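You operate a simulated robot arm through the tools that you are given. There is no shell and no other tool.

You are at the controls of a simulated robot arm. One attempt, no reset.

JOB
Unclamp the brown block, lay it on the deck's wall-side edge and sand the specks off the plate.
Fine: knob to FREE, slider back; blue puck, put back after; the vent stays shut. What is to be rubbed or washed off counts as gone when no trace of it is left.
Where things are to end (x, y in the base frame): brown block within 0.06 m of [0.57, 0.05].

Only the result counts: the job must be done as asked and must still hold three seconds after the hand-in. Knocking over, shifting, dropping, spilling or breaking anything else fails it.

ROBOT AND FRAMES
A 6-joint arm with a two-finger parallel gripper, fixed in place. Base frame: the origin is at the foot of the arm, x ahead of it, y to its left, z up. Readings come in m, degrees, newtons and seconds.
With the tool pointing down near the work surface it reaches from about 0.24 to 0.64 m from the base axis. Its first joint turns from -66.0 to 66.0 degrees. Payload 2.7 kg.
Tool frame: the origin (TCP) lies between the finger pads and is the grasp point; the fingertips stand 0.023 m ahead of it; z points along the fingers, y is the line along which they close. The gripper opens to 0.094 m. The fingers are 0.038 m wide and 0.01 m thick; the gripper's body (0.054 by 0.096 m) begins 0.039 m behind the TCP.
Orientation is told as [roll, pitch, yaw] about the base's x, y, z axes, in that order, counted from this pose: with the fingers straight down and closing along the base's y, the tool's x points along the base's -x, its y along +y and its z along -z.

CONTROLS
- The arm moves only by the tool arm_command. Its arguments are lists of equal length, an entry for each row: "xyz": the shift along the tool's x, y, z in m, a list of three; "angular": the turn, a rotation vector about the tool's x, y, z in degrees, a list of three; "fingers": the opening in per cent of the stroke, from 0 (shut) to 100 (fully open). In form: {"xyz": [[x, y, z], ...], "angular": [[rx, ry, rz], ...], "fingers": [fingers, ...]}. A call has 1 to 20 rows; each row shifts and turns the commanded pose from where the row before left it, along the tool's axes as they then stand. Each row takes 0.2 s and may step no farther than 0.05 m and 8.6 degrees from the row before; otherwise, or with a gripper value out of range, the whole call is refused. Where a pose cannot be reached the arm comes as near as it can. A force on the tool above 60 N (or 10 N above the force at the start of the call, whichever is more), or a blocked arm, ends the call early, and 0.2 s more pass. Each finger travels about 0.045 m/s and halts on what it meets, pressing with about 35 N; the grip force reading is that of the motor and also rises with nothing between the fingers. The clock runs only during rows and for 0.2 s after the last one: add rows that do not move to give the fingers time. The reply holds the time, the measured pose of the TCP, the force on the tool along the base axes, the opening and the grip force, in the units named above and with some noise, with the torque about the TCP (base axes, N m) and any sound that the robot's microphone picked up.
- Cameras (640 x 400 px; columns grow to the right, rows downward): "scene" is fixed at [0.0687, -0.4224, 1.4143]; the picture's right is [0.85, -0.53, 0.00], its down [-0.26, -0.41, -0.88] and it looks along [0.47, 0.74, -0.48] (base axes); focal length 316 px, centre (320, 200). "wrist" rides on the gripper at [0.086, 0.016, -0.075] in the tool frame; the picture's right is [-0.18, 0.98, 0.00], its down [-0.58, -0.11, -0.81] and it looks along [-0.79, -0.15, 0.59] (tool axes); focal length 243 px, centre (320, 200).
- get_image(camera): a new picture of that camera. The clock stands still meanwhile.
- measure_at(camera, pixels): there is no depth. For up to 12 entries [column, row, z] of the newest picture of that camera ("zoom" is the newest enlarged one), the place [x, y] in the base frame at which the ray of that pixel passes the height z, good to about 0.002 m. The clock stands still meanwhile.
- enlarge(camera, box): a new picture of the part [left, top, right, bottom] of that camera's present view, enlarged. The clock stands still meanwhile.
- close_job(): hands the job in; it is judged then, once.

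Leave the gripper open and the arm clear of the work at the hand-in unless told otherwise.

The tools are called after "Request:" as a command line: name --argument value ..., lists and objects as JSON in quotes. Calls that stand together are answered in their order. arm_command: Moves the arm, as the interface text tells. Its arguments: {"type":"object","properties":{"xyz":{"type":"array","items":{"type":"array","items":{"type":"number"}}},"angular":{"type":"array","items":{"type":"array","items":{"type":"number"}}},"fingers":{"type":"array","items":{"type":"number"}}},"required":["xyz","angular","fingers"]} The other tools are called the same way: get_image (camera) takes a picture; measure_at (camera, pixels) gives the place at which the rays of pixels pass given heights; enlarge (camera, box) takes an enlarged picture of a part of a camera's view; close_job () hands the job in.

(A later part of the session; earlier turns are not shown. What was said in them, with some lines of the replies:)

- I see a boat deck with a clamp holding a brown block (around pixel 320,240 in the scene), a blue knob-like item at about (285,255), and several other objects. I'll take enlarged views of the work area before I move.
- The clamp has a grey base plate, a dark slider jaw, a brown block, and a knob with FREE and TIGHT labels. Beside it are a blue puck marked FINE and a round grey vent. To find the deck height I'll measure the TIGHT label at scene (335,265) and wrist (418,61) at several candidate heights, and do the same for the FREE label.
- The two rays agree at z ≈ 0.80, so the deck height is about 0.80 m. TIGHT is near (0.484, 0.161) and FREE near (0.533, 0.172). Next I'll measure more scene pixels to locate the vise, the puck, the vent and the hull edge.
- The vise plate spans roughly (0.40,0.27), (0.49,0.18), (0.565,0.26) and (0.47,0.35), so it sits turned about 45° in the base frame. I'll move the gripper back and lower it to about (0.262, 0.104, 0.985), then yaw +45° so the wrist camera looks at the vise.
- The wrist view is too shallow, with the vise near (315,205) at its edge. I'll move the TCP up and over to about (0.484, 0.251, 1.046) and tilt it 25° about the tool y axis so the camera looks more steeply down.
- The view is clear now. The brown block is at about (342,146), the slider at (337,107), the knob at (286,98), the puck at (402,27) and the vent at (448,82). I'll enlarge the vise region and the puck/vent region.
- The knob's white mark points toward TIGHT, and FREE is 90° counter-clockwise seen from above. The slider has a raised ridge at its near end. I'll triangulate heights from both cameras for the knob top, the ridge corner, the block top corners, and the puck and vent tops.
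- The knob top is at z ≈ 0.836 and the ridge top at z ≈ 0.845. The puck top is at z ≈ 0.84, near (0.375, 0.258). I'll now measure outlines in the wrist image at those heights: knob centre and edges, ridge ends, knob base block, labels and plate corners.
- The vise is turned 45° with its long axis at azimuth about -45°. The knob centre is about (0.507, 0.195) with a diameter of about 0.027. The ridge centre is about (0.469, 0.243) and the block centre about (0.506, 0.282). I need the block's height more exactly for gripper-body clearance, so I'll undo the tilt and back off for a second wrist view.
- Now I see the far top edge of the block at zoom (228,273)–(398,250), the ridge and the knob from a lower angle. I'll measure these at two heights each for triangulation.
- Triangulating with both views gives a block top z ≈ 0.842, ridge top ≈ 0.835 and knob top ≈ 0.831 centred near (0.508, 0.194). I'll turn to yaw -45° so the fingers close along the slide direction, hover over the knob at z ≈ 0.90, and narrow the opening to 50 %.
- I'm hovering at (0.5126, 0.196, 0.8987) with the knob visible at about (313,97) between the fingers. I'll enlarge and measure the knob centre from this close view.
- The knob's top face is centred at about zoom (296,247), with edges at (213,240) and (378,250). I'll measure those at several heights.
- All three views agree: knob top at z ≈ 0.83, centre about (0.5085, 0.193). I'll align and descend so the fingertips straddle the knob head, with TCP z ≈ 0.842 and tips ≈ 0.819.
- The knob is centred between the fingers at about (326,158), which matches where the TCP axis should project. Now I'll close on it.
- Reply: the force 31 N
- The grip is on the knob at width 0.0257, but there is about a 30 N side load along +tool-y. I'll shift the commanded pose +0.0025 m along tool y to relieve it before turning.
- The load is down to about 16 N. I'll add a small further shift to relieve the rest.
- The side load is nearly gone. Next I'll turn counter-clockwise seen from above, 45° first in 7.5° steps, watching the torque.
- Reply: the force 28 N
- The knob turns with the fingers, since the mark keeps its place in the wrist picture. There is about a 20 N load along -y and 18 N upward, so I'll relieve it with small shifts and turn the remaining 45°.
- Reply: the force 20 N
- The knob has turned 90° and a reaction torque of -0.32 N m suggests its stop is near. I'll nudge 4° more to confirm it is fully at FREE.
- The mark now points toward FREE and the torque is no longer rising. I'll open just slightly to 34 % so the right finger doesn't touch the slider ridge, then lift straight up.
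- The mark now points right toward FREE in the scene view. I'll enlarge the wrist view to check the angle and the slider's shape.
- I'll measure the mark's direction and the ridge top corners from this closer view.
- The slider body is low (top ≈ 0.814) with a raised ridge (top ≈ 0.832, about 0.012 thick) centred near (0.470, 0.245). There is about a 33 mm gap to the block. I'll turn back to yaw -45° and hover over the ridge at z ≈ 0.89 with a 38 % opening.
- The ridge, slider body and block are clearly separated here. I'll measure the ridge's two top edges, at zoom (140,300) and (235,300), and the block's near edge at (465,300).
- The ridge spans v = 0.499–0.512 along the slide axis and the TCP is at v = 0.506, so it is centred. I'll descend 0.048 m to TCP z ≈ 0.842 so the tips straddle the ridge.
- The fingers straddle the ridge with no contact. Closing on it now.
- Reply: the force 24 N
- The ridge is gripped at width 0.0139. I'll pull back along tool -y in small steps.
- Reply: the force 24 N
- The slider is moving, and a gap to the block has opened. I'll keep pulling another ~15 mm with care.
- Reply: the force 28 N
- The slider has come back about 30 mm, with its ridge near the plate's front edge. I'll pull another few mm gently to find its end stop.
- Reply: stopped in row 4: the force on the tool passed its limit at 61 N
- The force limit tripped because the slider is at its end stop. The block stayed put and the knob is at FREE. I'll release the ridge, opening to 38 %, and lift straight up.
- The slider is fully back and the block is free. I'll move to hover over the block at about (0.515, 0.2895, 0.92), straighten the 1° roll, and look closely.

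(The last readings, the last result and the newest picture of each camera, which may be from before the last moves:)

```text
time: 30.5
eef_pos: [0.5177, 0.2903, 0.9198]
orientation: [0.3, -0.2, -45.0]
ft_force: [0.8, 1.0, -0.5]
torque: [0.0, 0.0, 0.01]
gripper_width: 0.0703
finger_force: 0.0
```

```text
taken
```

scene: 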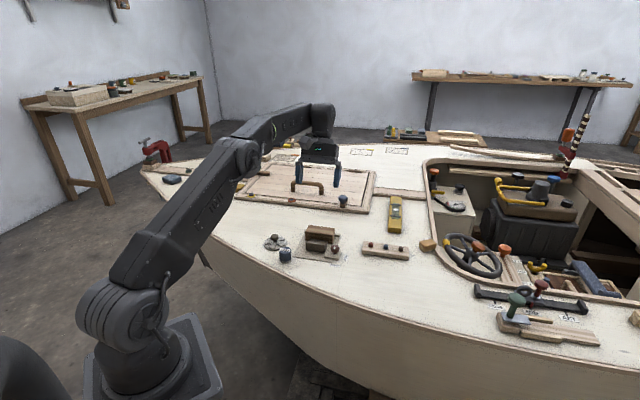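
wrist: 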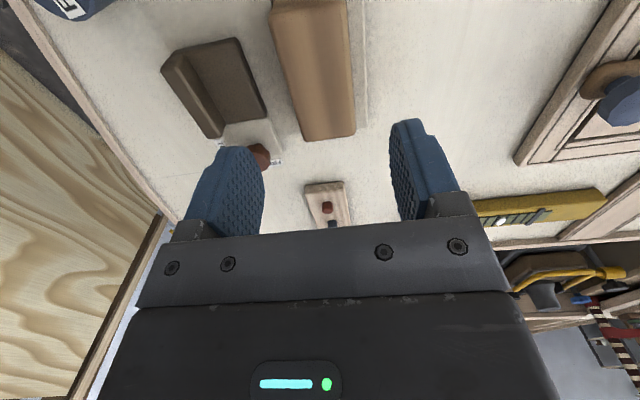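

Request:
enlarge --camera "wrist" --box '[230, 0, 454, 140]'

```text
2.86 times, centred on (342, 70) of wrist
```

zoom: 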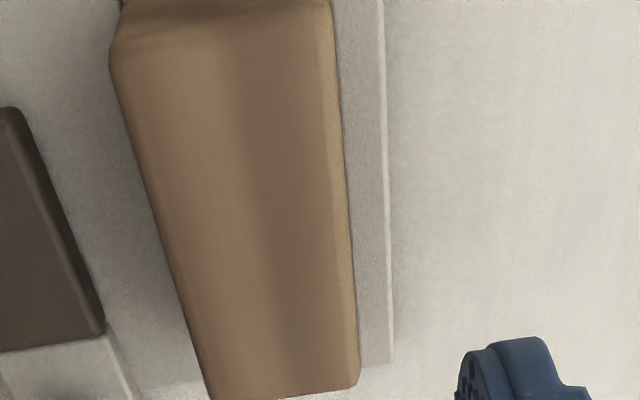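

The block fills the view, with its near edge from zoom (110,50) to (210,398) and far edge from (333,5) to (358,380). I'll measure these at the block's top height and the fixed jaw at its height.

Request:
measure_at --camera "zoom" --pixels '[[112, 60, 0.835], [208, 390, 0.835], [336, 60, 0.835], [358, 378, 0.835], [160, 225, 0.835], [348, 225, 0.835], [110, 45, 0.835], [345, 200, 0.812], [386, 200, 0.812], [390, 362, 0.812], [103, 330, 0.815]]'

```text
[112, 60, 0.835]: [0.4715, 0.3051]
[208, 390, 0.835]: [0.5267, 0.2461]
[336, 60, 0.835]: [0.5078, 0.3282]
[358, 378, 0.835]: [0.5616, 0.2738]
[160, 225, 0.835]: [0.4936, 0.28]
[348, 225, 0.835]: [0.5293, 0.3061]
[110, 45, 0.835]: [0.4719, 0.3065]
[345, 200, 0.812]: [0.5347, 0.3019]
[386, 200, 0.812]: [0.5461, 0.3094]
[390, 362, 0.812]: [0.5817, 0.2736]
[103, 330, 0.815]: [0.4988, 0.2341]
```

The block spans v 0.547–0.591 (0.0435 wide), centred at v 0.569. The fixed jaw is low, with its top about 0.81. I'll shift -0.0023 m along tool y and descend to z ≈ 0.842.

Request:
arm_command --xyz '[[0, -0.0023, 0.02], [0, 0, 0.02], [0, 0, 0.02], [0, 0, 0.0098], [0, 0, 0.008], [0, 0, 0]]' --angular '[[0, 0, 0], [0, 0, 0], [0, 0, 0], [0, 0, 0], [0, 0, 0], [0, 0, 0]]' --fingers '[75, 75, 75, 75, 75, 75]'

Request:
get_image --camera "wrist"

```text
time: 31.9
eef_pos: [0.5147, 0.2882, 0.8434]
orientation: [0.2, -0.1, -44.9]
ft_force: [0.0, 0.2, 0.4]
torque: [-0.02, -0.03, -0.02]
gripper_width: 0.0705
finger_force: 0.2
```

```text
taken
```

wrist: 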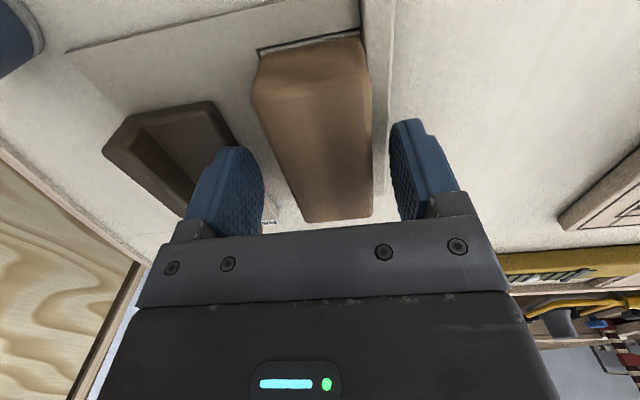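

The block is between the fingers with clearance on both sides. I'll close on it.

Request:
arm_command --xyz '[[0, 0, 0], [0, 0, 0], [0, 0, 0], [0, 0, 0], [0, 0, 0]]' --angular '[[0, 0, 0], [0, 0, 0], [0, 0, 0], [0, 0, 0], [0, 0, 0]]' --fingers '[0, 0, 0, 0, 0]'

```text
time: 33.1
eef_pos: [0.5142, 0.2878, 0.8428]
orientation: [0.2, -0.1, -44.9]
ft_force: [0.3, 0.5, 0.4]
torque: [-0.02, 0.0, -0.02]
gripper_width: 0.0433
finger_force: 35.0
```

The block is held at width 0.0433 with almost no side load. I'll lift slowly and then check.

Request:
arm_command --xyz '[[0, 0, -0.005], [0, 0, -0.01], [0, 0, -0.02], [0, 0, -0.025], [0, 0, -0.03], [0, 0, 0]]' --angular '[[0, 0, 0], [0, 0, 0], [0, 0, 0], [0, 0, 0], [0, 0, 0], [0, 0, 0]]' --fingers '[0, 0, 0, 0, 0, 0]'

Request:
get_image --camera "wrist"

Request:
enlarge --camera "scene" --box '[260, 190, 420, 290]'

```text
time: 34.5
eef_pos: [0.5126, 0.2871, 0.9313]
orientation: [0.2, -0.1, -44.9]
ft_force: [-0.5, 0.0, -0.4]
torque: [-0.01, 0.0, -0.02]
gripper_width: 0.0434
finger_force: 34.5
```

```text
taken
```

wrist: 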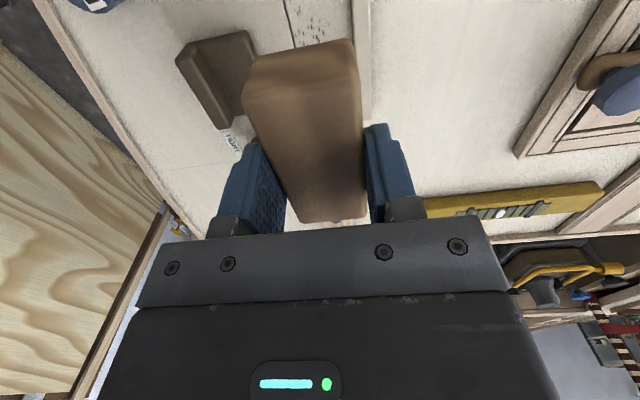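

```text
4.00 times, centred on (340, 240) of scene
```

zoom: 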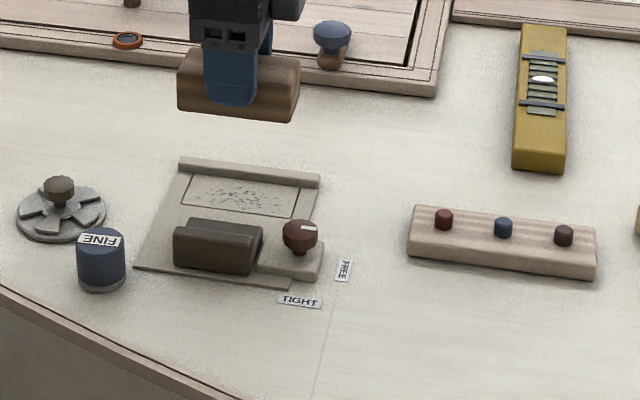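

The block is lifted and the specks are now visible in the outlined rectangle on the plate. I'll carry the block at z ≈ 0.93 to above (0.57, 0.05), over clear deck.

Request:
arm_command --xyz '[[-0.013, -0.0079, 0], [-0.026, -0.0159, 0], [-0.026, -0.0159, 0], [-0.026, -0.0159, 0], [-0.026, -0.0159, 0], [-0.026, -0.0159, 0], [-0.026, -0.0159, 0], [-0.026, -0.0159, 0], [-0.013, -0.0079, 0], [0, 0, 0]]' --angular '[[0, 0, 0], [0, 0, 0], [0, 0, 0], [0, 0, 0], [0, 0, 0], [0, 0, 0], [0, 0, 0], [0, 0, 0], [0, 0, 0], [0, 0, 0]]' --fingers '[0, 0, 0, 0, 0, 0, 0, 0, 0, 0]'

Request:
get_image --camera "wrist"

Request:
get_image --camera "scene"

```text
time: 36.7
eef_pos: [0.5701, 0.0518, 0.9327]
orientation: [0.2, 0.1, -44.8]
ft_force: [-0.8, -0.4, -0.9]
torque: [0.0, 0.02, 0.0]
gripper_width: 0.0433
finger_force: 35.0
```

```text
taken
```

wrist: 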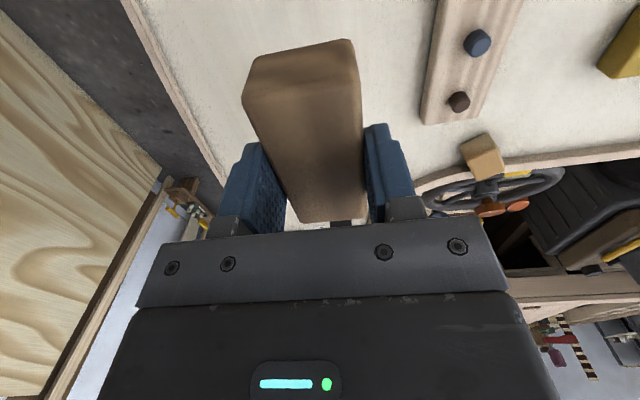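

```text
taken
```

scene: 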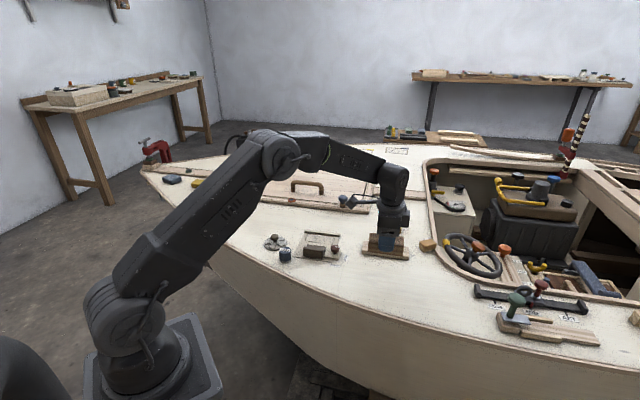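

The block hangs over (0.570, 0.052), which is clear deck. I'll lower it to just above contact (TCP z ≈ 0.848), then continue in small steps.

Request:
arm_command --xyz '[[0, 0, 0.02], [0, 0, 0.025], [0, 0, 0.02], [0, 0, 0.012], [0, 0, 0.007], [0, 0, 0]]' --angular '[[0, 0, 0], [0, 0, 0], [0, 0, 0], [0, 0, 0], [0, 0, 0], [0, 0, 0]]' --fingers '[0, 0, 0, 0, 0, 0]'

Request:
enlarge --camera "scene" --box '[330, 220, 458, 300]'

```text
time: 38.1
eef_pos: [0.5711, 0.0517, 0.8471]
orientation: [0.1, 0.0, -44.9]
ft_force: [-0.5, -0.6, 0.1]
torque: [-0.01, 0.01, 0.02]
gripper_width: 0.0431
finger_force: 35.1
```

```text
5.00 times, centred on (394, 260) of scene
```

zoom: 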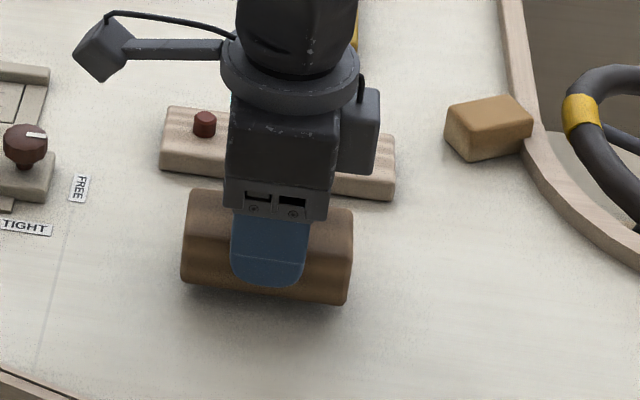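

There is no contact yet and the block is just above the deck. I'll lower it in 2 mm steps until the force rises.

Request:
arm_command --xyz '[[0, 0, 0.002], [0, 0, 0.002], [0, 0, 0.002], [0, 0, 0]]' --angular '[[0, 0, 0], [0, 0, 0], [0, 0, 0], [0, 0, 0]]' --fingers '[0, 0, 0, 0]'

```text
time: 39.1
eef_pos: [0.5709, 0.0513, 0.8417]
orientation: [0.2, -0.1, -44.9]
ft_force: [0.3, -0.4, -0.6]
torque: [-0.01, 0.0, 0.01]
gripper_width: 0.0432
finger_force: 34.4
```

No contact yet at z 0.8417. Continuing down in 1–1.5 mm steps.

Request:
arm_command --xyz '[[0, 0, 0.0015], [0, 0, 0.001], [0, 0, 0]]' --angular '[[0, 0, 0], [0, 0, 0], [0, 0, 0]]' --fingers '[0, 0, 0]'

```text
time: 39.9
eef_pos: [0.5715, 0.0507, 0.8406]
orientation: [0.2, -0.1, -44.9]
ft_force: [-0.4, 0.6, -0.9]
torque: [0.04, -0.03, 0.03]
gripper_width: 0.0435
finger_force: 34.7
```

Request:
arm_command --xyz '[[0, 0, 0.001], [0, 0, 0.001], [0, 0, 0]]' --angular '[[0, 0, 0], [0, 0, 0], [0, 0, 0]]' --fingers '[0, 0, 0]'

Request:
enlarge --camera "scene" --box '[350, 240, 414, 290]'

```text
time: 40.7
eef_pos: [0.5714, 0.0505, 0.8399]
orientation: [0.3, -0.1, -44.9]
ft_force: [-6.8, -0.2, 18.3]
torque: [0.12, 0.75, 0.12]
gripper_width: 0.0436
finger_force: 35.2
```

```text
8.00 times, centred on (382, 265) of scene
```

zoom: 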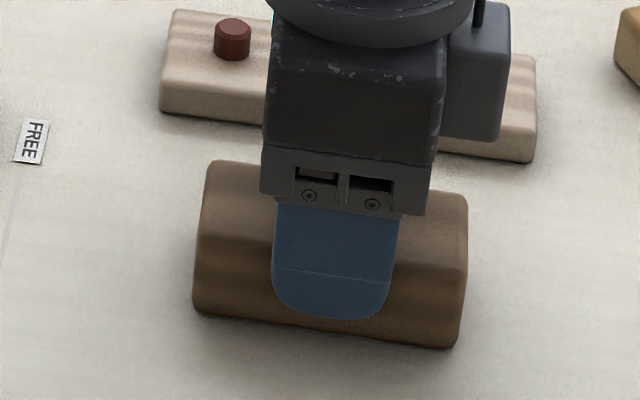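

Contact is made at z 0.840 with an 18 N upward force, so the block sits on the deck. I'll open to 70 % and lift straight up.

Request:
arm_command --xyz '[[0, 0, -0.0008], [0, 0, 0], [0, 0, 0], [0, 0, -0.01], [0, 0, -0.025], [0, 0, -0.03], [0, 0, -0.03], [0, 0, 0]]' --angular '[[0, 0, 0], [0, 0, 0], [0, 0, 0], [0, 0, 0], [0, 0, 0], [0, 0, 0], [0, 0, 0], [0, 0, 0]]' --fingers '[20, 75, 75, 75, 75, 75, 75, 75]'

Request:
get_image --camera "wrist"

Request:
enlarge --camera "scene" --box '[260, 205, 420, 305]'

```text
time: 42.5
eef_pos: [0.5709, 0.0505, 0.9352]
orientation: [0.1, 0.0, -44.8]
ft_force: [0.3, -0.6, -0.1]
torque: [-0.03, -0.02, -0.02]
gripper_width: 0.071
finger_force: 0.1
```

```text
taken
```

wrist: 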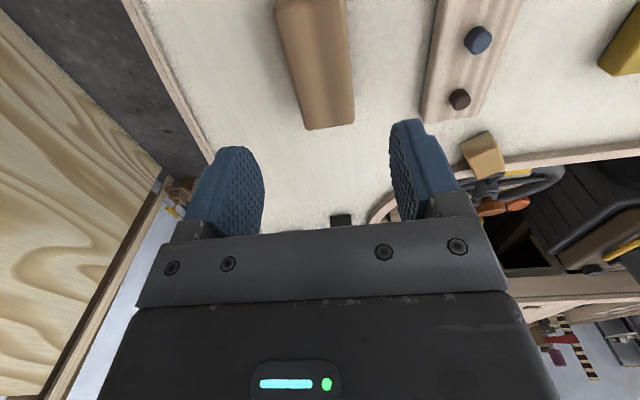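

```text
4.00 times, centred on (340, 255) of scene
```

zoom: 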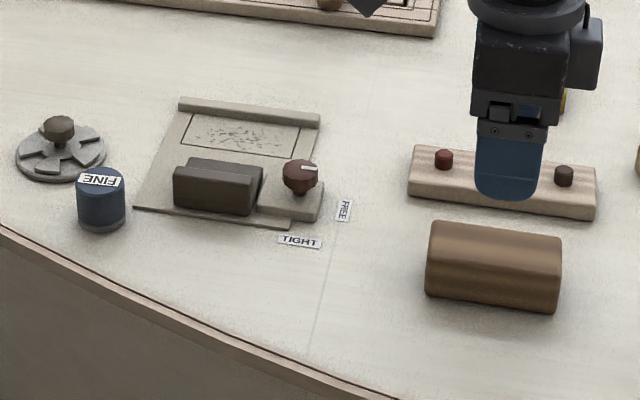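

The brown block rests at about (0.571, 0.051). Next is the puck: I'll travel at z ≈ 0.955 to above (0.375, 0.258), turn to yaw 45°, and look.

Request:
arm_command --xyz '[[0.0408, 0.0012, -0.003], [0.0408, 0.0012, -0.003], [0.0408, 0.0012, -0.003], [0.0408, 0.0012, -0.003], [0.0408, 0.0012, -0.003], [0.0408, 0.0012, -0.003], [0.0408, 0.0012, -0.003], [0, 0, 0], [0, 0, 0], [0, 0, 0], [0, 0, 0], [0, 0, 0], [0, 0, 0], [0, 0, 0], [0, 0, 0], [0, 0, 0], [0, 0, 0], [0, 0, 0], [0, 0, 0]]' --angular '[[0, 0, 0], [0, 0, 0], [0, 0, 0], [0, 0, 0], [0, 0, 0], [0, 0, 0], [0, 0, 0], [0, 0, -8.18], [0, 0, -8.18], [0, 0, -8.18], [0, 0, -8.18], [0, 0, -8.18], [0, 0, -8.18], [0, 0, -8.18], [0, 0, -8.18], [0, 0, -8.18], [0, 0, -8.18], [0, 0, -8.18], [0, 0, 0]]' --fingers '[75, 75, 75, 75, 75, 75, 75, 75, 75, 75, 75, 75, 75, 75, 75, 75, 75, 75, 75]'

Request:
get_image --camera "wrist"

Request:
enlarge --camera "scene" --box '[250, 205, 346, 265]'

```text
time: 46.5
eef_pos: [0.3742, 0.2585, 0.953]
orientation: [-0.1, -0.2, 45.3]
ft_force: [-0.4, 0.5, -0.1]
torque: [0.02, 0.01, -0.02]
gripper_width: 0.0706
finger_force: 0.0
```

```text
taken
```

wrist: 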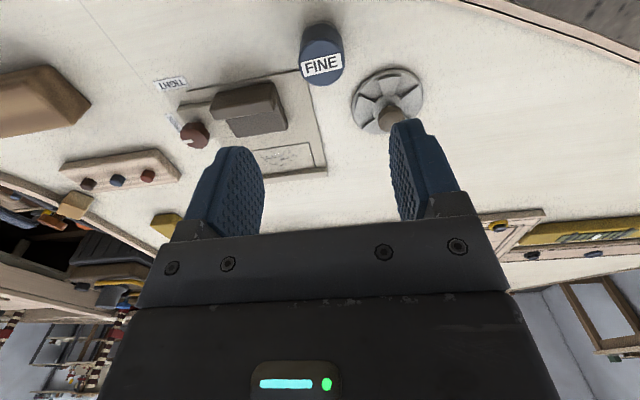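

```text
6.67 times, centred on (298, 235) of scene
```

zoom: 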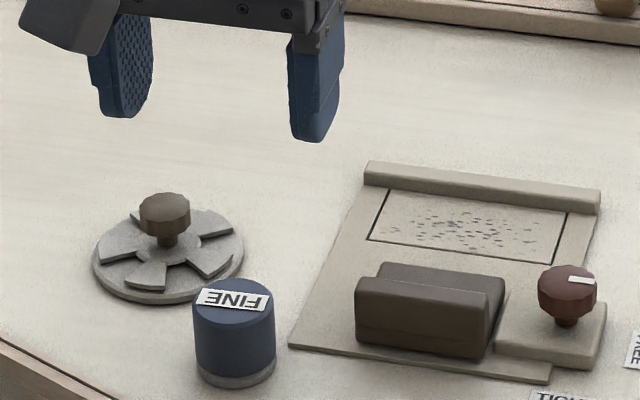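

The puck is at about wrist (322,55) and the specks are in the outlined rectangle. I'll enlarge around the puck and vent to measure them.

Request:
enlarge --camera "wrist" --box '[240, 5, 432, 125]'

```text
3.33 times, centred on (336, 65) of wrist
```

zoom: 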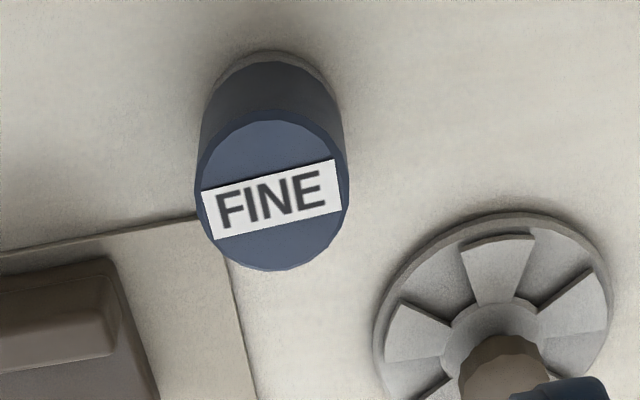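

The puck's top face is centred at about zoom (272,191), with left and right edges at (194,197) and (349,186). I'll measure these at candidate heights, along with its base edge and the vent's rim.

Request:
measure_at --camera "zoom" --pixels '[[272, 191, 0.835], [272, 191, 0.84], [272, 191, 0.845], [194, 197, 0.84], [349, 186, 0.84], [268, 50, 0.8], [270, 110, 0.84], [274, 271, 0.84], [374, 350, 0.805], [505, 212, 0.805], [612, 300, 0.805], [505, 350, 0.835]]'

```text
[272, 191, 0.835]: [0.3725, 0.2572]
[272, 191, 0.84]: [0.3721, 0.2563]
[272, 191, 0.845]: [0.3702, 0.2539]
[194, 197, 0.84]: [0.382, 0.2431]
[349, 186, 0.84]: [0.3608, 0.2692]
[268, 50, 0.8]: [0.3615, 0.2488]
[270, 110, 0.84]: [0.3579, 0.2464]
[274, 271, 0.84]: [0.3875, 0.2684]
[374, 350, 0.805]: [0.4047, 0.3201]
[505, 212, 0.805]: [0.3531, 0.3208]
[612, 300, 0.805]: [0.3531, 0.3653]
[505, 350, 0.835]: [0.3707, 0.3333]
```

The puck centre is about (0.374, 0.2585) with a diameter of about 0.036. The vent centre is about (0.379, 0.343) with a radius of about 0.035, so the fingers will clear it. I'll narrow to 55 % and descend to z ≈ 0.837.

Request:
arm_command --xyz '[[0, 0, 0], [0, 0, 0.03], [0, 0, 0.03], [0, 0, 0.025], [0, 0, 0.015], [0, 0, 0.01], [0, 0, 0.006], [0, 0, 0]]' --angular '[[0, 0, 0], [0, 0, 0], [0, 0, 0], [0, 0, 0], [0, 0, 0], [0, 0, 0], [0, 0, 0], [0, 0, 0]]' --fingers '[55, 55, 55, 55, 55, 55, 55, 55]'

Request:
get_image --camera "wrist"

Request:
enlarge --camera "scene" --box '[250, 205, 346, 265]'

```text
time: 48.3
eef_pos: [0.374, 0.259, 0.8372]
orientation: [-0.2, -0.2, 45.1]
ft_force: [0.8, 0.4, -0.2]
torque: [0.03, -0.01, -0.06]
gripper_width: 0.0518
finger_force: 0.0
```

```text
taken
```

wrist: 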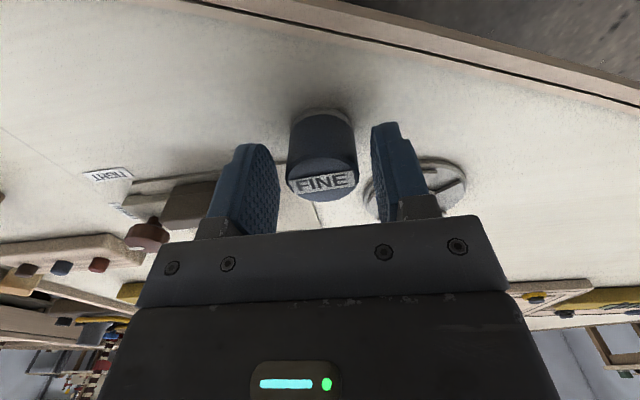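

```text
6.67 times, centred on (298, 235) of scene
```

zoom: 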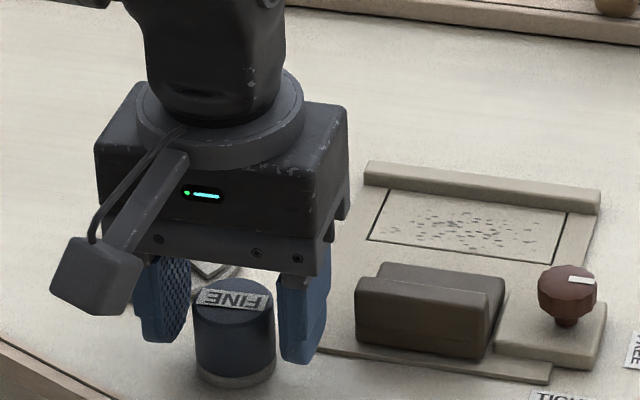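

The puck is centred between the fingers at about (321,178). Closing on it.

Request:
arm_command --xyz '[[0, 0, 0], [0, 0, 0], [0, 0, 0], [0, 0, 0]]' --angular '[[0, 0, 0], [0, 0, 0], [0, 0, 0], [0, 0, 0]]' --fingers '[0, 0, 0, 0]'

```text
time: 49.3
eef_pos: [0.3744, 0.2582, 0.8362]
orientation: [-0.1, -0.3, 45.0]
ft_force: [-0.5, -0.1, -0.7]
torque: [0.03, 0.0, -0.01]
gripper_width: 0.0345
finger_force: 34.8
```

The puck is held at width 0.0345, with grasp pose (0.3744, 0.2582, 0.8362). I'll lift it 0.07 m, and measure the speck rectangle and speck extents in the latest scene zoom at plate height.

Request:
measure_at --camera "zoom" --pixels '[[388, 190, 0.803], [367, 240, 0.803], [556, 264, 0.803], [568, 212, 0.803], [405, 222, 0.803], [410, 240, 0.803], [540, 222, 0.803], [530, 248, 0.803], [460, 213, 0.803], [470, 245, 0.803]]'

Request:
arm_command --xyz '[[0, 0, -0.01], [0, 0, -0.02], [0, 0, -0.02], [0, 0, -0.02], [0, 0, 0]]' --angular '[[0, 0, 0], [0, 0, 0], [0, 0, 0], [0, 0, 0], [0, 0, 0]]' --fingers '[0, 0, 0, 0, 0]'

Request:
get_image --camera "wrist"

Request:
enlarge --camera "scene" --box '[250, 205, 346, 265]'

```text
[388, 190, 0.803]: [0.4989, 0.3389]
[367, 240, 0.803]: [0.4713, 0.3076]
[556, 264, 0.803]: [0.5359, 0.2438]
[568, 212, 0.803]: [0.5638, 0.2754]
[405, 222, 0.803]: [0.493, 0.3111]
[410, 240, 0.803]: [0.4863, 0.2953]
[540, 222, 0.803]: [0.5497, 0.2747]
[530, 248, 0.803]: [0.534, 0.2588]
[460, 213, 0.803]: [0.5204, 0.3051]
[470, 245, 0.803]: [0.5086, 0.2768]
```

```text
time: 50.5
eef_pos: [0.375, 0.2588, 0.9085]
orientation: [-0.1, -0.1, 45.0]
ft_force: [-0.5, -0.1, -0.3]
torque: [-0.01, 0.0, 0.04]
gripper_width: 0.0345
finger_force: 35.2
```

```text
taken
```

wrist: 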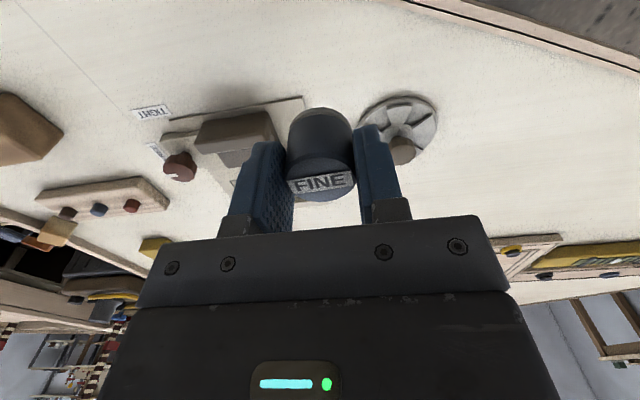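

```text
6.67 times, centred on (298, 235) of scene
```

zoom: 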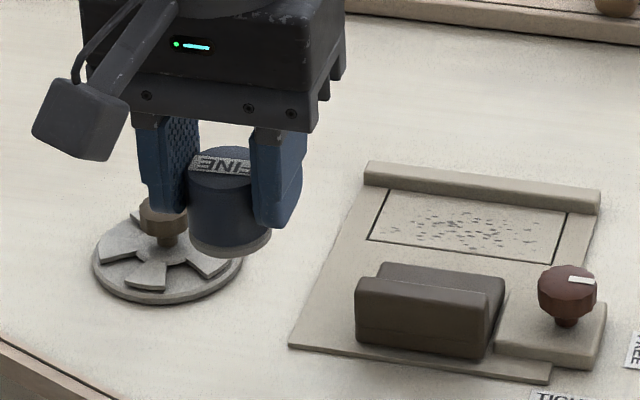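

The speck field spans about u 0.125–0.197 and v 0.553–0.585. With a puck radius of about 0.017, tracks at v ≈ 0.562–0.573 along u will cover it. I'll move over the start (u 0.13, v 0.569), which is (0.494, 0.310).

Request:
arm_command --xyz '[[-0.0302, -0.012, 0], [-0.0302, -0.012, 0], [-0.0302, -0.012, 0], [-0.0302, -0.012, 0], [0, 0, 0.02], [0, 0, 0.02], [0, 0, 0.015], [0, 0, 0]]' --angular '[[0, 0, 0], [0, 0, 0], [0, 0, 0], [0, 0, 0], [0, 0, 0], [0, 0, 0], [0, 0, 0], [0, 0, 0]]' --fingers '[0, 0, 0, 0, 0, 0, 0, 0]'

Request:
get_image --camera "wrist"

Request:
enlarge --camera "scene" --box '[260, 205, 356, 265]'

```text
time: 52.3
eef_pos: [0.4964, 0.3102, 0.8524]
orientation: [-0.1, -0.2, 44.9]
ft_force: [-1.1, 0.6, -0.8]
torque: [-0.02, -0.01, 0.0]
gripper_width: 0.0348
finger_force: 35.2
```

```text
taken
```

wrist: 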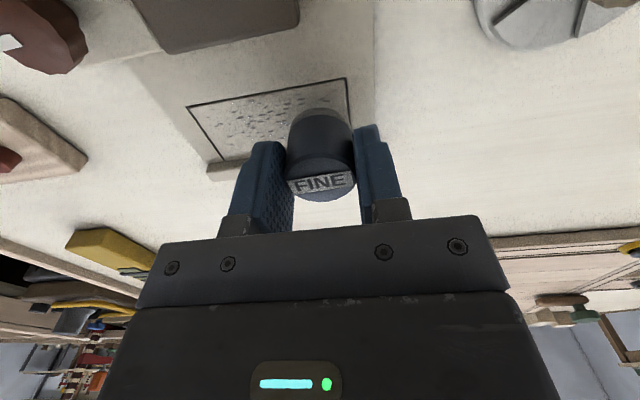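

```text
6.67 times, centred on (308, 235) of scene
```

zoom: 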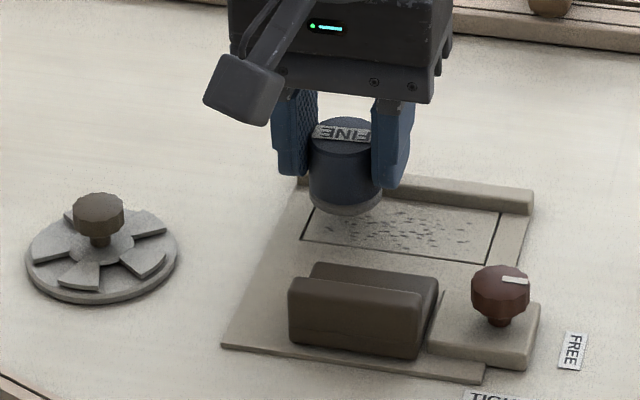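

The puck is over the left part of the speck field at u 0.132, v 0.570, between the slider and the fixed jaw. I'll lower it gently to contact.

Request:
arm_command --xyz '[[0, 0, 0.005], [0, 0, 0.004], [0, 0, 0.002], [0, 0, 0.001], [0, 0, 0]]' --angular '[[0, 0, 0], [0, 0, 0], [0, 0, 0], [0, 0, 0], [0, 0, 0]]' --fingers '[0, 0, 0, 0, 0]'

```text
time: 53.5
eef_pos: [0.494, 0.3105, 0.841]
orientation: [-0.1, -0.2, 44.9]
ft_force: [-0.4, 0.4, -0.6]
torque: [0.0, -0.01, 0.03]
gripper_width: 0.0343
finger_force: 35.1
```

Request:
arm_command --xyz '[[0, 0, 0.001], [0, 0, 0.001], [0, 0, 0.0005], [0, 0, 0]]' --angular '[[0, 0, 0], [0, 0, 0], [0, 0, 0], [0, 0, 0]]' --fingers '[0, 0, 0, 0]'

```text
time: 54.5
eef_pos: [0.4947, 0.3112, 0.8411]
orientation: [-0.1, -0.2, 45.0]
ft_force: [-1.2, -3.0, 9.9]
torque: [-0.08, 0.17, 0.05]
gripper_width: 0.0345
finger_force: 35.3
```

Contact is at about 10 N. I'll make a stroke along +u (tool -y) of about 66 mm in 6 mm steps.

Request:
arm_command --xyz '[[0, -0.006, 0], [0, -0.006, 0], [0, -0.006, 0], [0, -0.006, 0], [0, -0.006, 0], [0, -0.006, 0], [0, -0.006, 0], [0, -0.006, 0], [0, -0.006, 0], [0, -0.006, 0], [0, -0.006, 0], [0, 0, 0]]' --angular '[[0, 0, 0], [0, 0, 0], [0, 0, 0], [0, 0, 0], [0, 0, 0], [0, 0, 0], [0, 0, 0], [0, 0, 0], [0, 0, 0], [0, 0, 0], [0, 0, 0], [0, 0, 0]]' --fingers '[0, 0, 0, 0, 0, 0, 0, 0, 0, 0, 0, 0]'

Request:
enlarge --camera "scene" --box '[260, 205, 356, 265]'

Request:
enlarge --camera "wrist" --box '[220, 60, 444, 200]'

```text
time: 57.1
eef_pos: [0.5404, 0.2646, 0.8395]
orientation: [-0.1, -0.2, 45.0]
ft_force: [-4.4, 3.5, 14.9]
torque: [0.12, 0.05, 0.01]
gripper_width: 0.0347
finger_force: 34.6
```

```text
6.67 times, centred on (308, 235) of scene
```

zoom: 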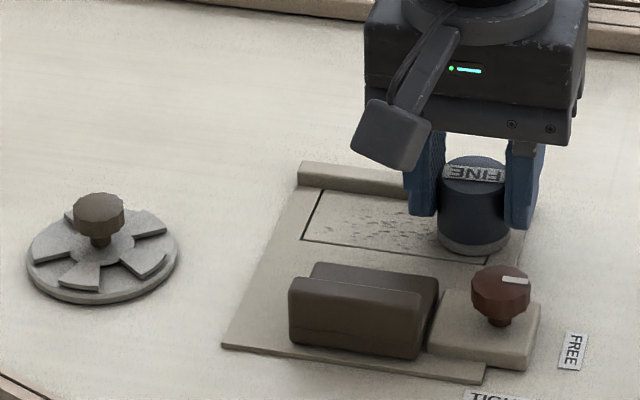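

```text
2.86 times, centred on (332, 130) of wrist
```

zoom: 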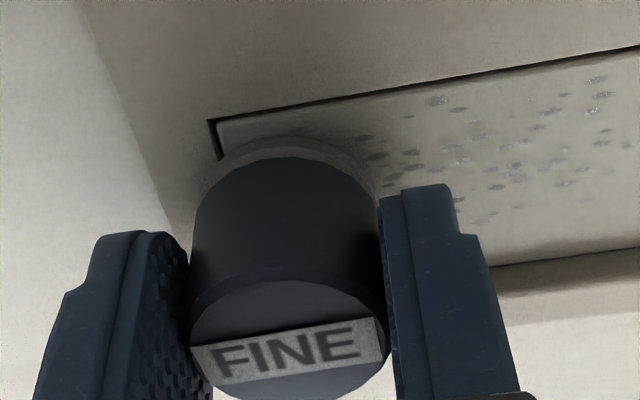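

The specks have faded in part, so several passes are needed. I'll rub back along v ≈ 0.563 and forth along v ≈ 0.573, keeping about 15 N of pressure.

Request:
arm_command --xyz '[[0.006, 0, 0], [0, 0.0113, 0], [0, 0.0113, 0], [0, 0.0113, 0], [0, 0.0113, 0], [0, 0.0113, 0], [0, 0.0113, 0], [-0.01, 0, 0], [0, -0.0113, 0], [0, -0.0113, 0], [0, -0.0113, 0], [0, -0.0113, 0], [0, -0.0113, 0], [0, -0.0113, 0], [0, 0, 0]]' --angular '[[0, 0, 0], [0, 0, 0], [0, 0, 0], [0, 0, 0], [0, 0, 0], [0, 0, 0], [0, 0, 0], [0, 0, 0], [0, 0, 0], [0, 0, 0], [0, 0, 0], [0, 0, 0], [0, 0, 0], [0, 0, 0], [0, 0, 0]]' --fingers '[0, 0, 0, 0, 0, 0, 0, 0, 0, 0, 0, 0, 0, 0, 0]'

Request:
enlarge --camera "scene" --box '[260, 205, 356, 265]'

Request:
enlarge --camera "wrist" --box '[220, 60, 444, 200]'

```text
time: 60.3
eef_pos: [0.546, 0.2664, 0.8398]
orientation: [-0.2, -0.2, 45.0]
ft_force: [-1.8, 1.1, 7.3]
torque: [0.04, 0.02, -0.01]
gripper_width: 0.0347
finger_force: 34.9
```

```text
6.67 times, centred on (308, 235) of scene
```

zoom: 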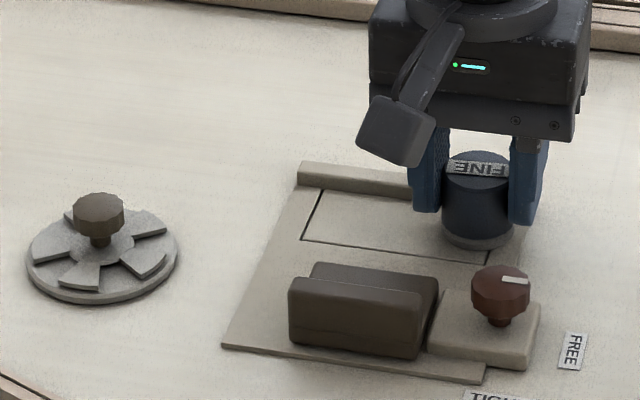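

```text
2.86 times, centred on (332, 130) of wrist
```

zoom: 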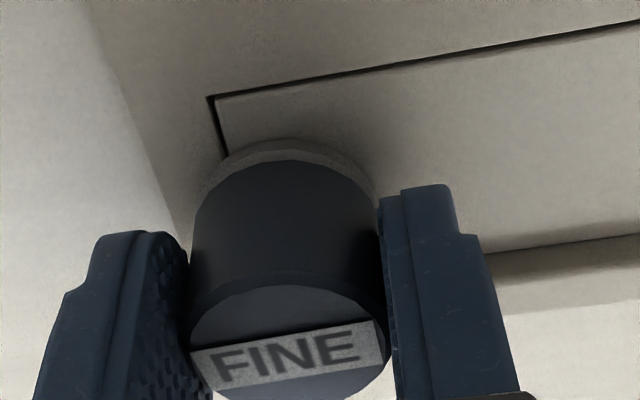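

No specks show in either view now. To be safe I'll make two more passes covering the near side (v ≈ 0.560) and the middle (v ≈ 0.567), including the ends.

Request:
arm_command --xyz '[[0.013, 0, 0.0005], [0, 0.0113, 0], [0, 0.0113, 0], [0, 0.0113, 0], [0, 0.0113, 0], [0, 0.0113, 0], [0, 0.0113, 0], [0, 0.008, 0], [-0.0065, 0, 0], [0, -0.0113, 0], [0, -0.0113, 0], [0, -0.0113, 0], [0, -0.0113, 0], [0, -0.0113, 0], [0, -0.0113, 0], [0, -0.0113, 0], [0, 0, 0]]' --angular '[[0, 0, 0], [0, 0, 0], [0, 0, 0], [0, 0, 0], [0, 0, 0], [0, 0, 0], [0, 0, 0], [0, 0, 0], [0, 0, 0], [0, 0, 0], [0, 0, 0], [0, 0, 0], [0, 0, 0], [0, 0, 0], [0, 0, 0], [0, 0, 0], [0, 0, 0]]' --fingers '[0, 0, 0, 0, 0, 0, 0, 0, 0, 0, 0, 0, 0, 0, 0, 0, 0]'

```text
time: 63.9
eef_pos: [0.5422, 0.259, 0.8381]
orientation: [-0.1, -0.1, 45.1]
ft_force: [0.9, -0.3, -0.1]
torque: [0.0, 0.0, 0.0]
gripper_width: 0.0344
finger_force: 34.6
```

The contact force fell to zero at the stroke's end. I'll lift the puck, back off along tool +x, and inspect both the plate and the puck.

Request:
arm_command --xyz '[[0, 0, -0.01], [0, 0, -0.02], [0, 0, -0.03], [0, 0, -0.03], [0.03, 0.01, -0.01], [0.03, 0.01, -0.01], [0.03, 0.01, 0], [0, 0, 0]]' --angular '[[0, 0, 0], [0, 0, 0], [0, 0, 0], [0, 0, 0], [0, 0, 0], [0, 0, 0], [0, 0, 0], [0, 0, 0]]' --fingers '[0, 0, 0, 0, 0, 0, 0, 0]'

Request:
get_image --camera "wrist"

Request:
enlarge --camera "scene" --box '[290, 220, 354, 260]'

```text
time: 65.7
eef_pos: [0.4571, 0.2167, 0.9516]
orientation: [-0.1, -0.3, 45.0]
ft_force: [0.1, -0.3, 0.9]
torque: [0.01, -0.03, -0.02]
gripper_width: 0.0346
finger_force: 34.7
```

```text
taken
```

wrist: 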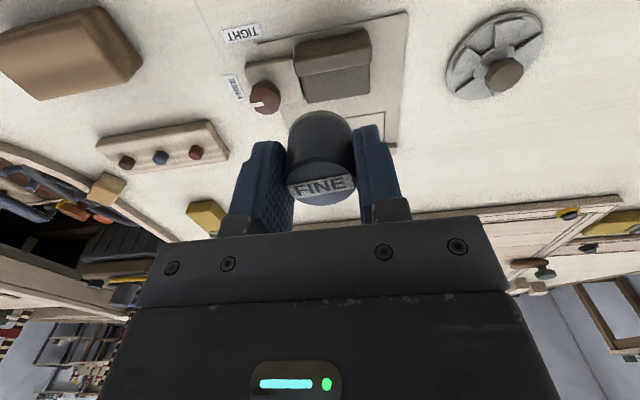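

```text
10.00 times, centred on (322, 240) of scene
```

zoom: 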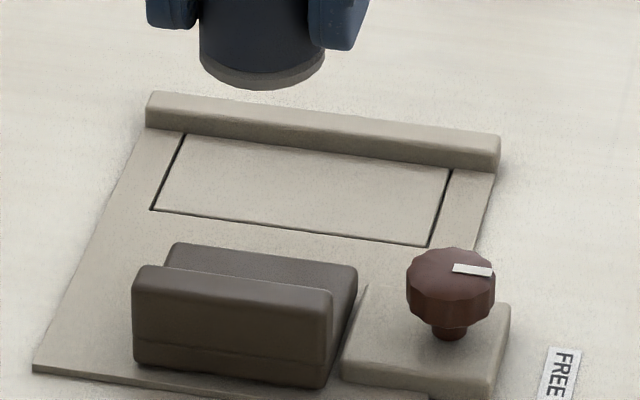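

The scene view shows the rectangle clean. For a closer look unobstructed by the puck, I'll move forward 0.07 m along tool -x so that the rectangle falls in the upper part of the wrist view.

Request:
arm_command --xyz '[[-0.025, 0, 0], [-0.025, 0, 0], [-0.025, 0, 0], [0, 0, 0]]' --angular '[[0, 0, 0], [0, 0, 0], [0, 0, 0], [0, 0, 0]]' --fingers '[0, 0, 0, 0]'

Request:
enlarge --camera "wrist" --box '[230, 0, 422, 120]'

```text
time: 66.7
eef_pos: [0.5106, 0.2711, 0.9489]
orientation: [-0.1, -0.2, 45.0]
ft_force: [0.2, -0.1, -0.5]
torque: [0.01, 0.04, 0.0]
gripper_width: 0.0344
finger_force: 34.7
```

```text
3.33 times, centred on (326, 60) of wrist
```

zoom: 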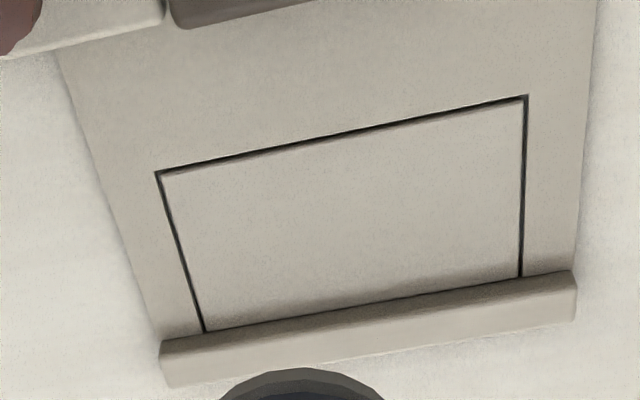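

It looks clean. I'll zoom further into each half to check for faint traces.

Request:
enlarge --camera "wrist" --box '[272, 30, 336, 100]'

Request:
enlarge --camera "wrist" --box '[328, 20, 392, 90]'

```text
5.71 times, centred on (304, 65) of wrist
```

zoom: 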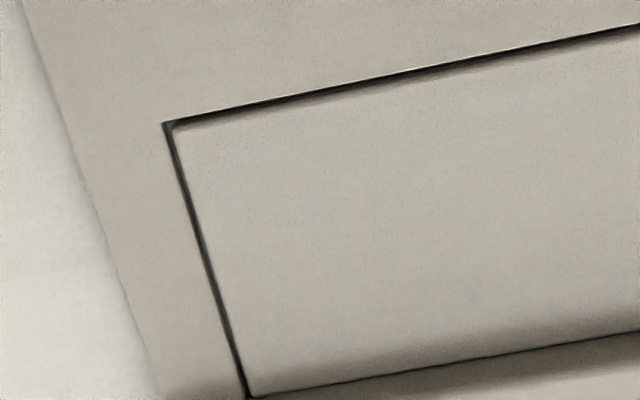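

```text
5.71 times, centred on (360, 55) of wrist
```

zoom: 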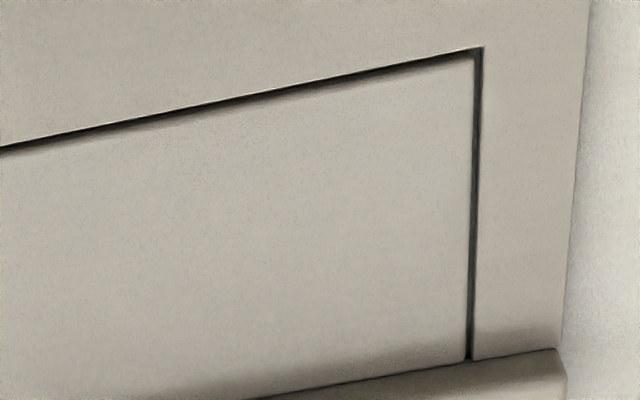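

The plate is spotless in both halves. Now I'll carry the puck back to above its original place at (0.3744, 0.2582).

Request:
arm_command --xyz '[[0.0264, 0.0218, 0.005], [0.0264, 0.0218, 0.005], [0.0264, 0.0218, 0.005], [0.0264, 0.0218, 0.005], [0, 0, 0]]' --angular '[[0, 0, 0], [0, 0, 0], [0, 0, 0], [0, 0, 0], [0, 0, 0]]' --fingers '[0, 0, 0, 0, 0]'

Request:
enlarge --camera "scene" --box '[250, 205, 346, 265]'

Request:
get_image --camera "wrist"

```text
time: 67.9
eef_pos: [0.3742, 0.2562, 0.9295]
orientation: [-0.1, -0.3, 45.0]
ft_force: [0.3, -0.4, -1.0]
torque: [0.0, -0.01, 0.01]
gripper_width: 0.0345
finger_force: 34.6
```

```text
6.67 times, centred on (298, 235) of scene
```

zoom: 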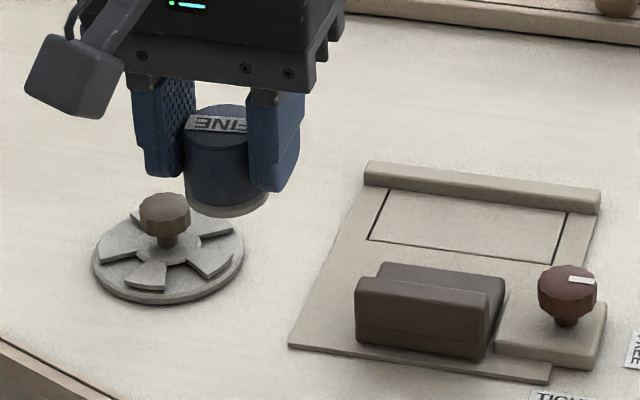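

```text
taken
```

wrist: 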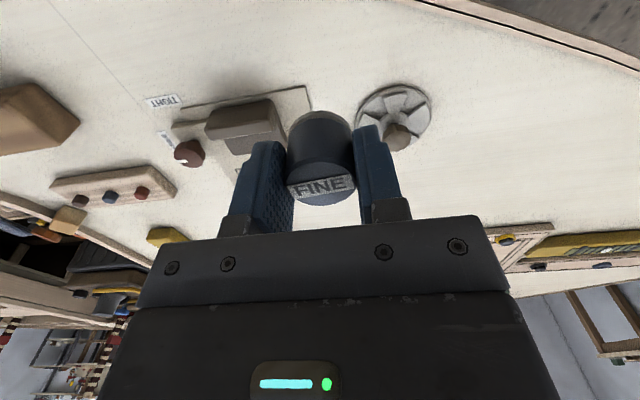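

The puck looks upright in the grip. I'll correct by about 2 mm in y and descend to z ≈ 0.841, just above contact.

Request:
arm_command --xyz '[[-0.001, 0.001, 0.025], [0, 0, 0.025], [0, 0, 0.02], [0, 0, 0.012], [0, 0, 0.0065], [0, 0, 0]]' --angular '[[0, 0, 0], [0, 0, 0], [0, 0, 0], [0, 0, 0], [0, 0, 0], [0, 0, 0]]' --fingers '[0, 0, 0, 0, 0, 0]'

```text
time: 69.3
eef_pos: [0.373, 0.2579, 0.8412]
orientation: [-0.1, -0.1, 45.0]
ft_force: [0.0, 0.8, -0.1]
torque: [-0.01, 0.01, -0.02]
gripper_width: 0.0342
finger_force: 35.2
```

No contact yet at z 0.841. I'll continue in 1 mm steps.

Request:
arm_command --xyz '[[0, 0, 0.0015], [0, 0, 0.001], [0, 0, 0.001], [0, 0, 0]]' --angular '[[0, 0, 0], [0, 0, 0], [0, 0, 0], [0, 0, 0]]' --fingers '[0, 0, 0, 0]'

```text
time: 70.3
eef_pos: [0.3734, 0.257, 0.8359]
orientation: [0.0, -0.2, 44.9]
ft_force: [0.4, -0.9, -0.2]
torque: [-0.02, 0.02, 0.0]
gripper_width: 0.0345
finger_force: 35.0
```

Request:
arm_command --xyz '[[0, 0, 0.001], [0, 0, 0.0005], [0, 0, 0]]' --angular '[[0, 0, 0], [0, 0, 0], [0, 0, 0]]' --fingers '[0, 0, 0]'

Request:
enlarge --camera "scene" --box '[260, 225, 324, 265]'

```text
time: 71.1
eef_pos: [0.373, 0.2579, 0.8351]
orientation: [-0.1, -0.2, 45.0]
ft_force: [0.3, -1.5, 4.5]
torque: [-0.03, -0.05, -0.02]
gripper_width: 0.0345
finger_force: 35.3
```

```text
10.00 times, centred on (292, 245) of scene
```

zoom: 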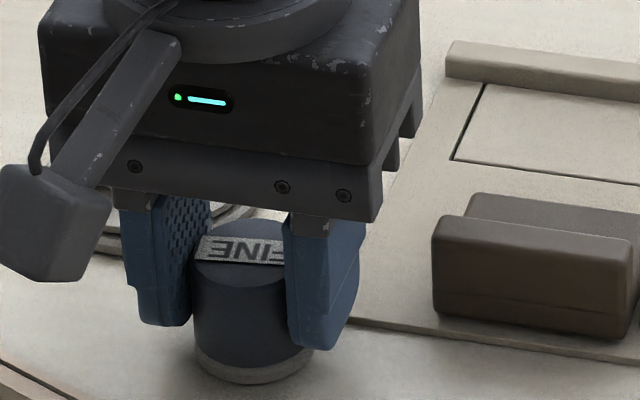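

Light contact (4.5 N) means the puck is on the deck. I'll open to 55 % and lift straight up.

Request:
arm_command --xyz '[[0, 0, 0], [0, 0, 0], [0, 0, 0], [0, 0, -0.01], [0, 0, -0.025], [0, 0, -0.03], [0, 0, -0.04], [0, 0, 0]]' --angular '[[0, 0, 0], [0, 0, 0], [0, 0, 0], [0, 0, 0], [0, 0, 0], [0, 0, 0], [0, 0, 0], [0, 0, 0]]' --fingers '[55, 55, 55, 55, 55, 55, 55, 55]'

Request:
get_image --camera "wrist"

Request:
enlarge --camera "scene" --box '[250, 205, 346, 265]'

```text
time: 72.9
eef_pos: [0.3721, 0.2581, 0.9416]
orientation: [-0.1, -0.1, 45.1]
ft_force: [1.1, -0.4, -0.1]
torque: [-0.01, -0.01, -0.04]
gripper_width: 0.0519
finger_force: 0.0
```

```text
taken
```

wrist: 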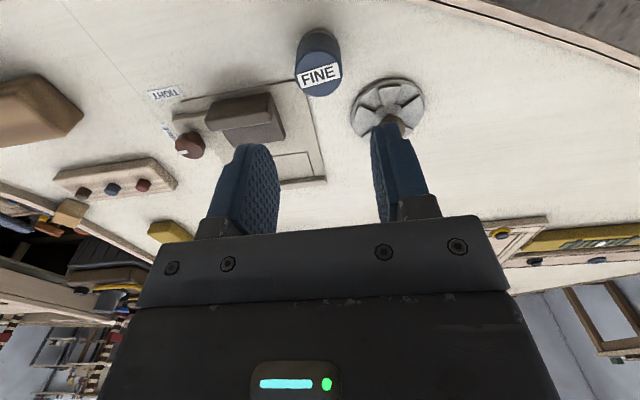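

```text
6.67 times, centred on (298, 235) of scene
```

zoom: 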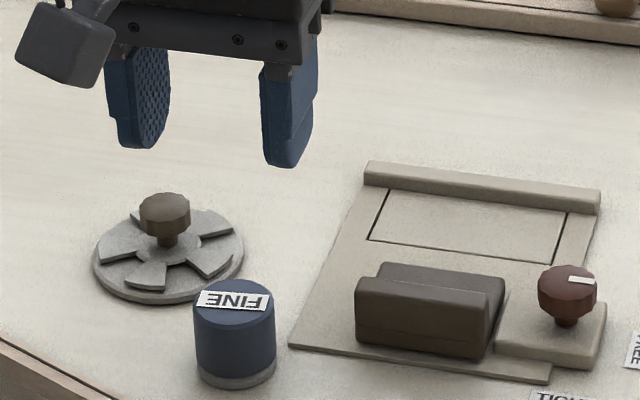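

The puck is back at its original pixel position, the vent is untouched, the slider is back and the plate is clean. I'll raise the arm clear, open fully, and take a final overall check.

Request:
arm_command --xyz '[[0, 0, -0.04], [0, 0, -0.04], [0, 0, -0.04], [0.02, -0.02, -0.03], [0.02, -0.02, -0.02], [0, 0, 0], [0, 0, 0]]' --angular '[[0, 0, 0], [0, 0, 0], [0, 0, 0], [0, 0, 0], [0, 0, 0], [0, 0, 0], [0, 0, 0]]' --fingers '[60, 75, 90, 100, 100, 100, 100]'

Request:
get_image --camera "scene"

Request:
enlarge --camera "scene" --box '[250, 205, 426, 315]'

Request:
enlarge --camera "wrist" --box '[220, 40, 440, 178]'

```text
time: 74.5
eef_pos: [0.3738, 0.2012, 1.1099]
orientation: [-0.1, -0.2, 45.0]
ft_force: [0.5, 0.4, 0.3]
torque: [0.02, -0.02, 0.0]
gripper_width: 0.0941
finger_force: 0.1
```

```text
taken
```

scene: 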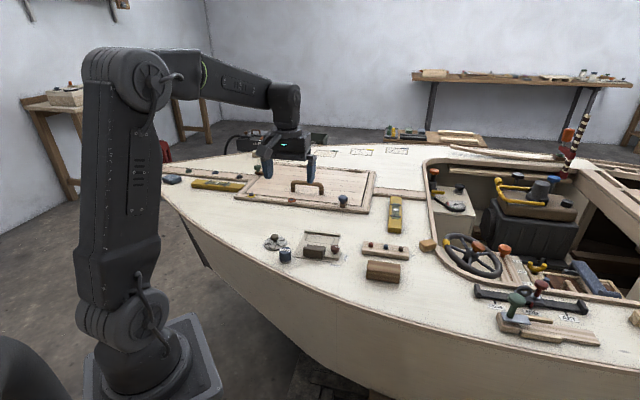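

```text
3.64 times, centred on (338, 260) of scene
```

zoom: 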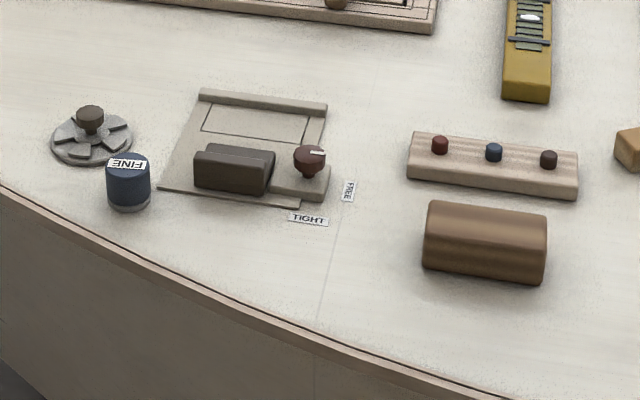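

```text
2.90 times, centred on (330, 109) of wrist
```

zoom: 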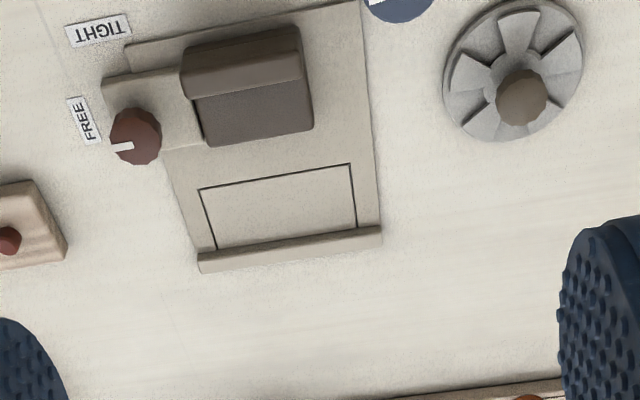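

Final check:
- **Knob:** the mark points to FREE.
- **Slider:** it is fully back.
- **Plate:** no specks are left.
- **Puck:** it is back in its place.
- **Vent:** it has not been touched.
- **Block:** it lies at about (0.571, 0.051).
- **Arm:** it is clear of the work with the gripper open.

Handing the job in.

Request:
close_job

```text
The job is handed in.
```

The job is finished and handed in; the hand-in gave no verdict.

- **Clamp:** the knob is turned to FREE and the slider is pulled back to its end stop.
- **Brown block:** it lies on the deck at about (0.571, 0.051), about 1 mm from the target of (0.57, 0.05).
- **Plate:** I rubbed it with the blue puck until no specks showed, even in close-up views from both cameras.
- **Blue puck:** it is back where it was, within about 2 mm, and upright.
- **Vent:** it was not touched and looks shut, as before.

The arm is raised clear of the deck with the gripper open. Pulling the slider against its stop briefly tripped the force limit at 61 N. The slider came to no visible harm and nothing else shifted.
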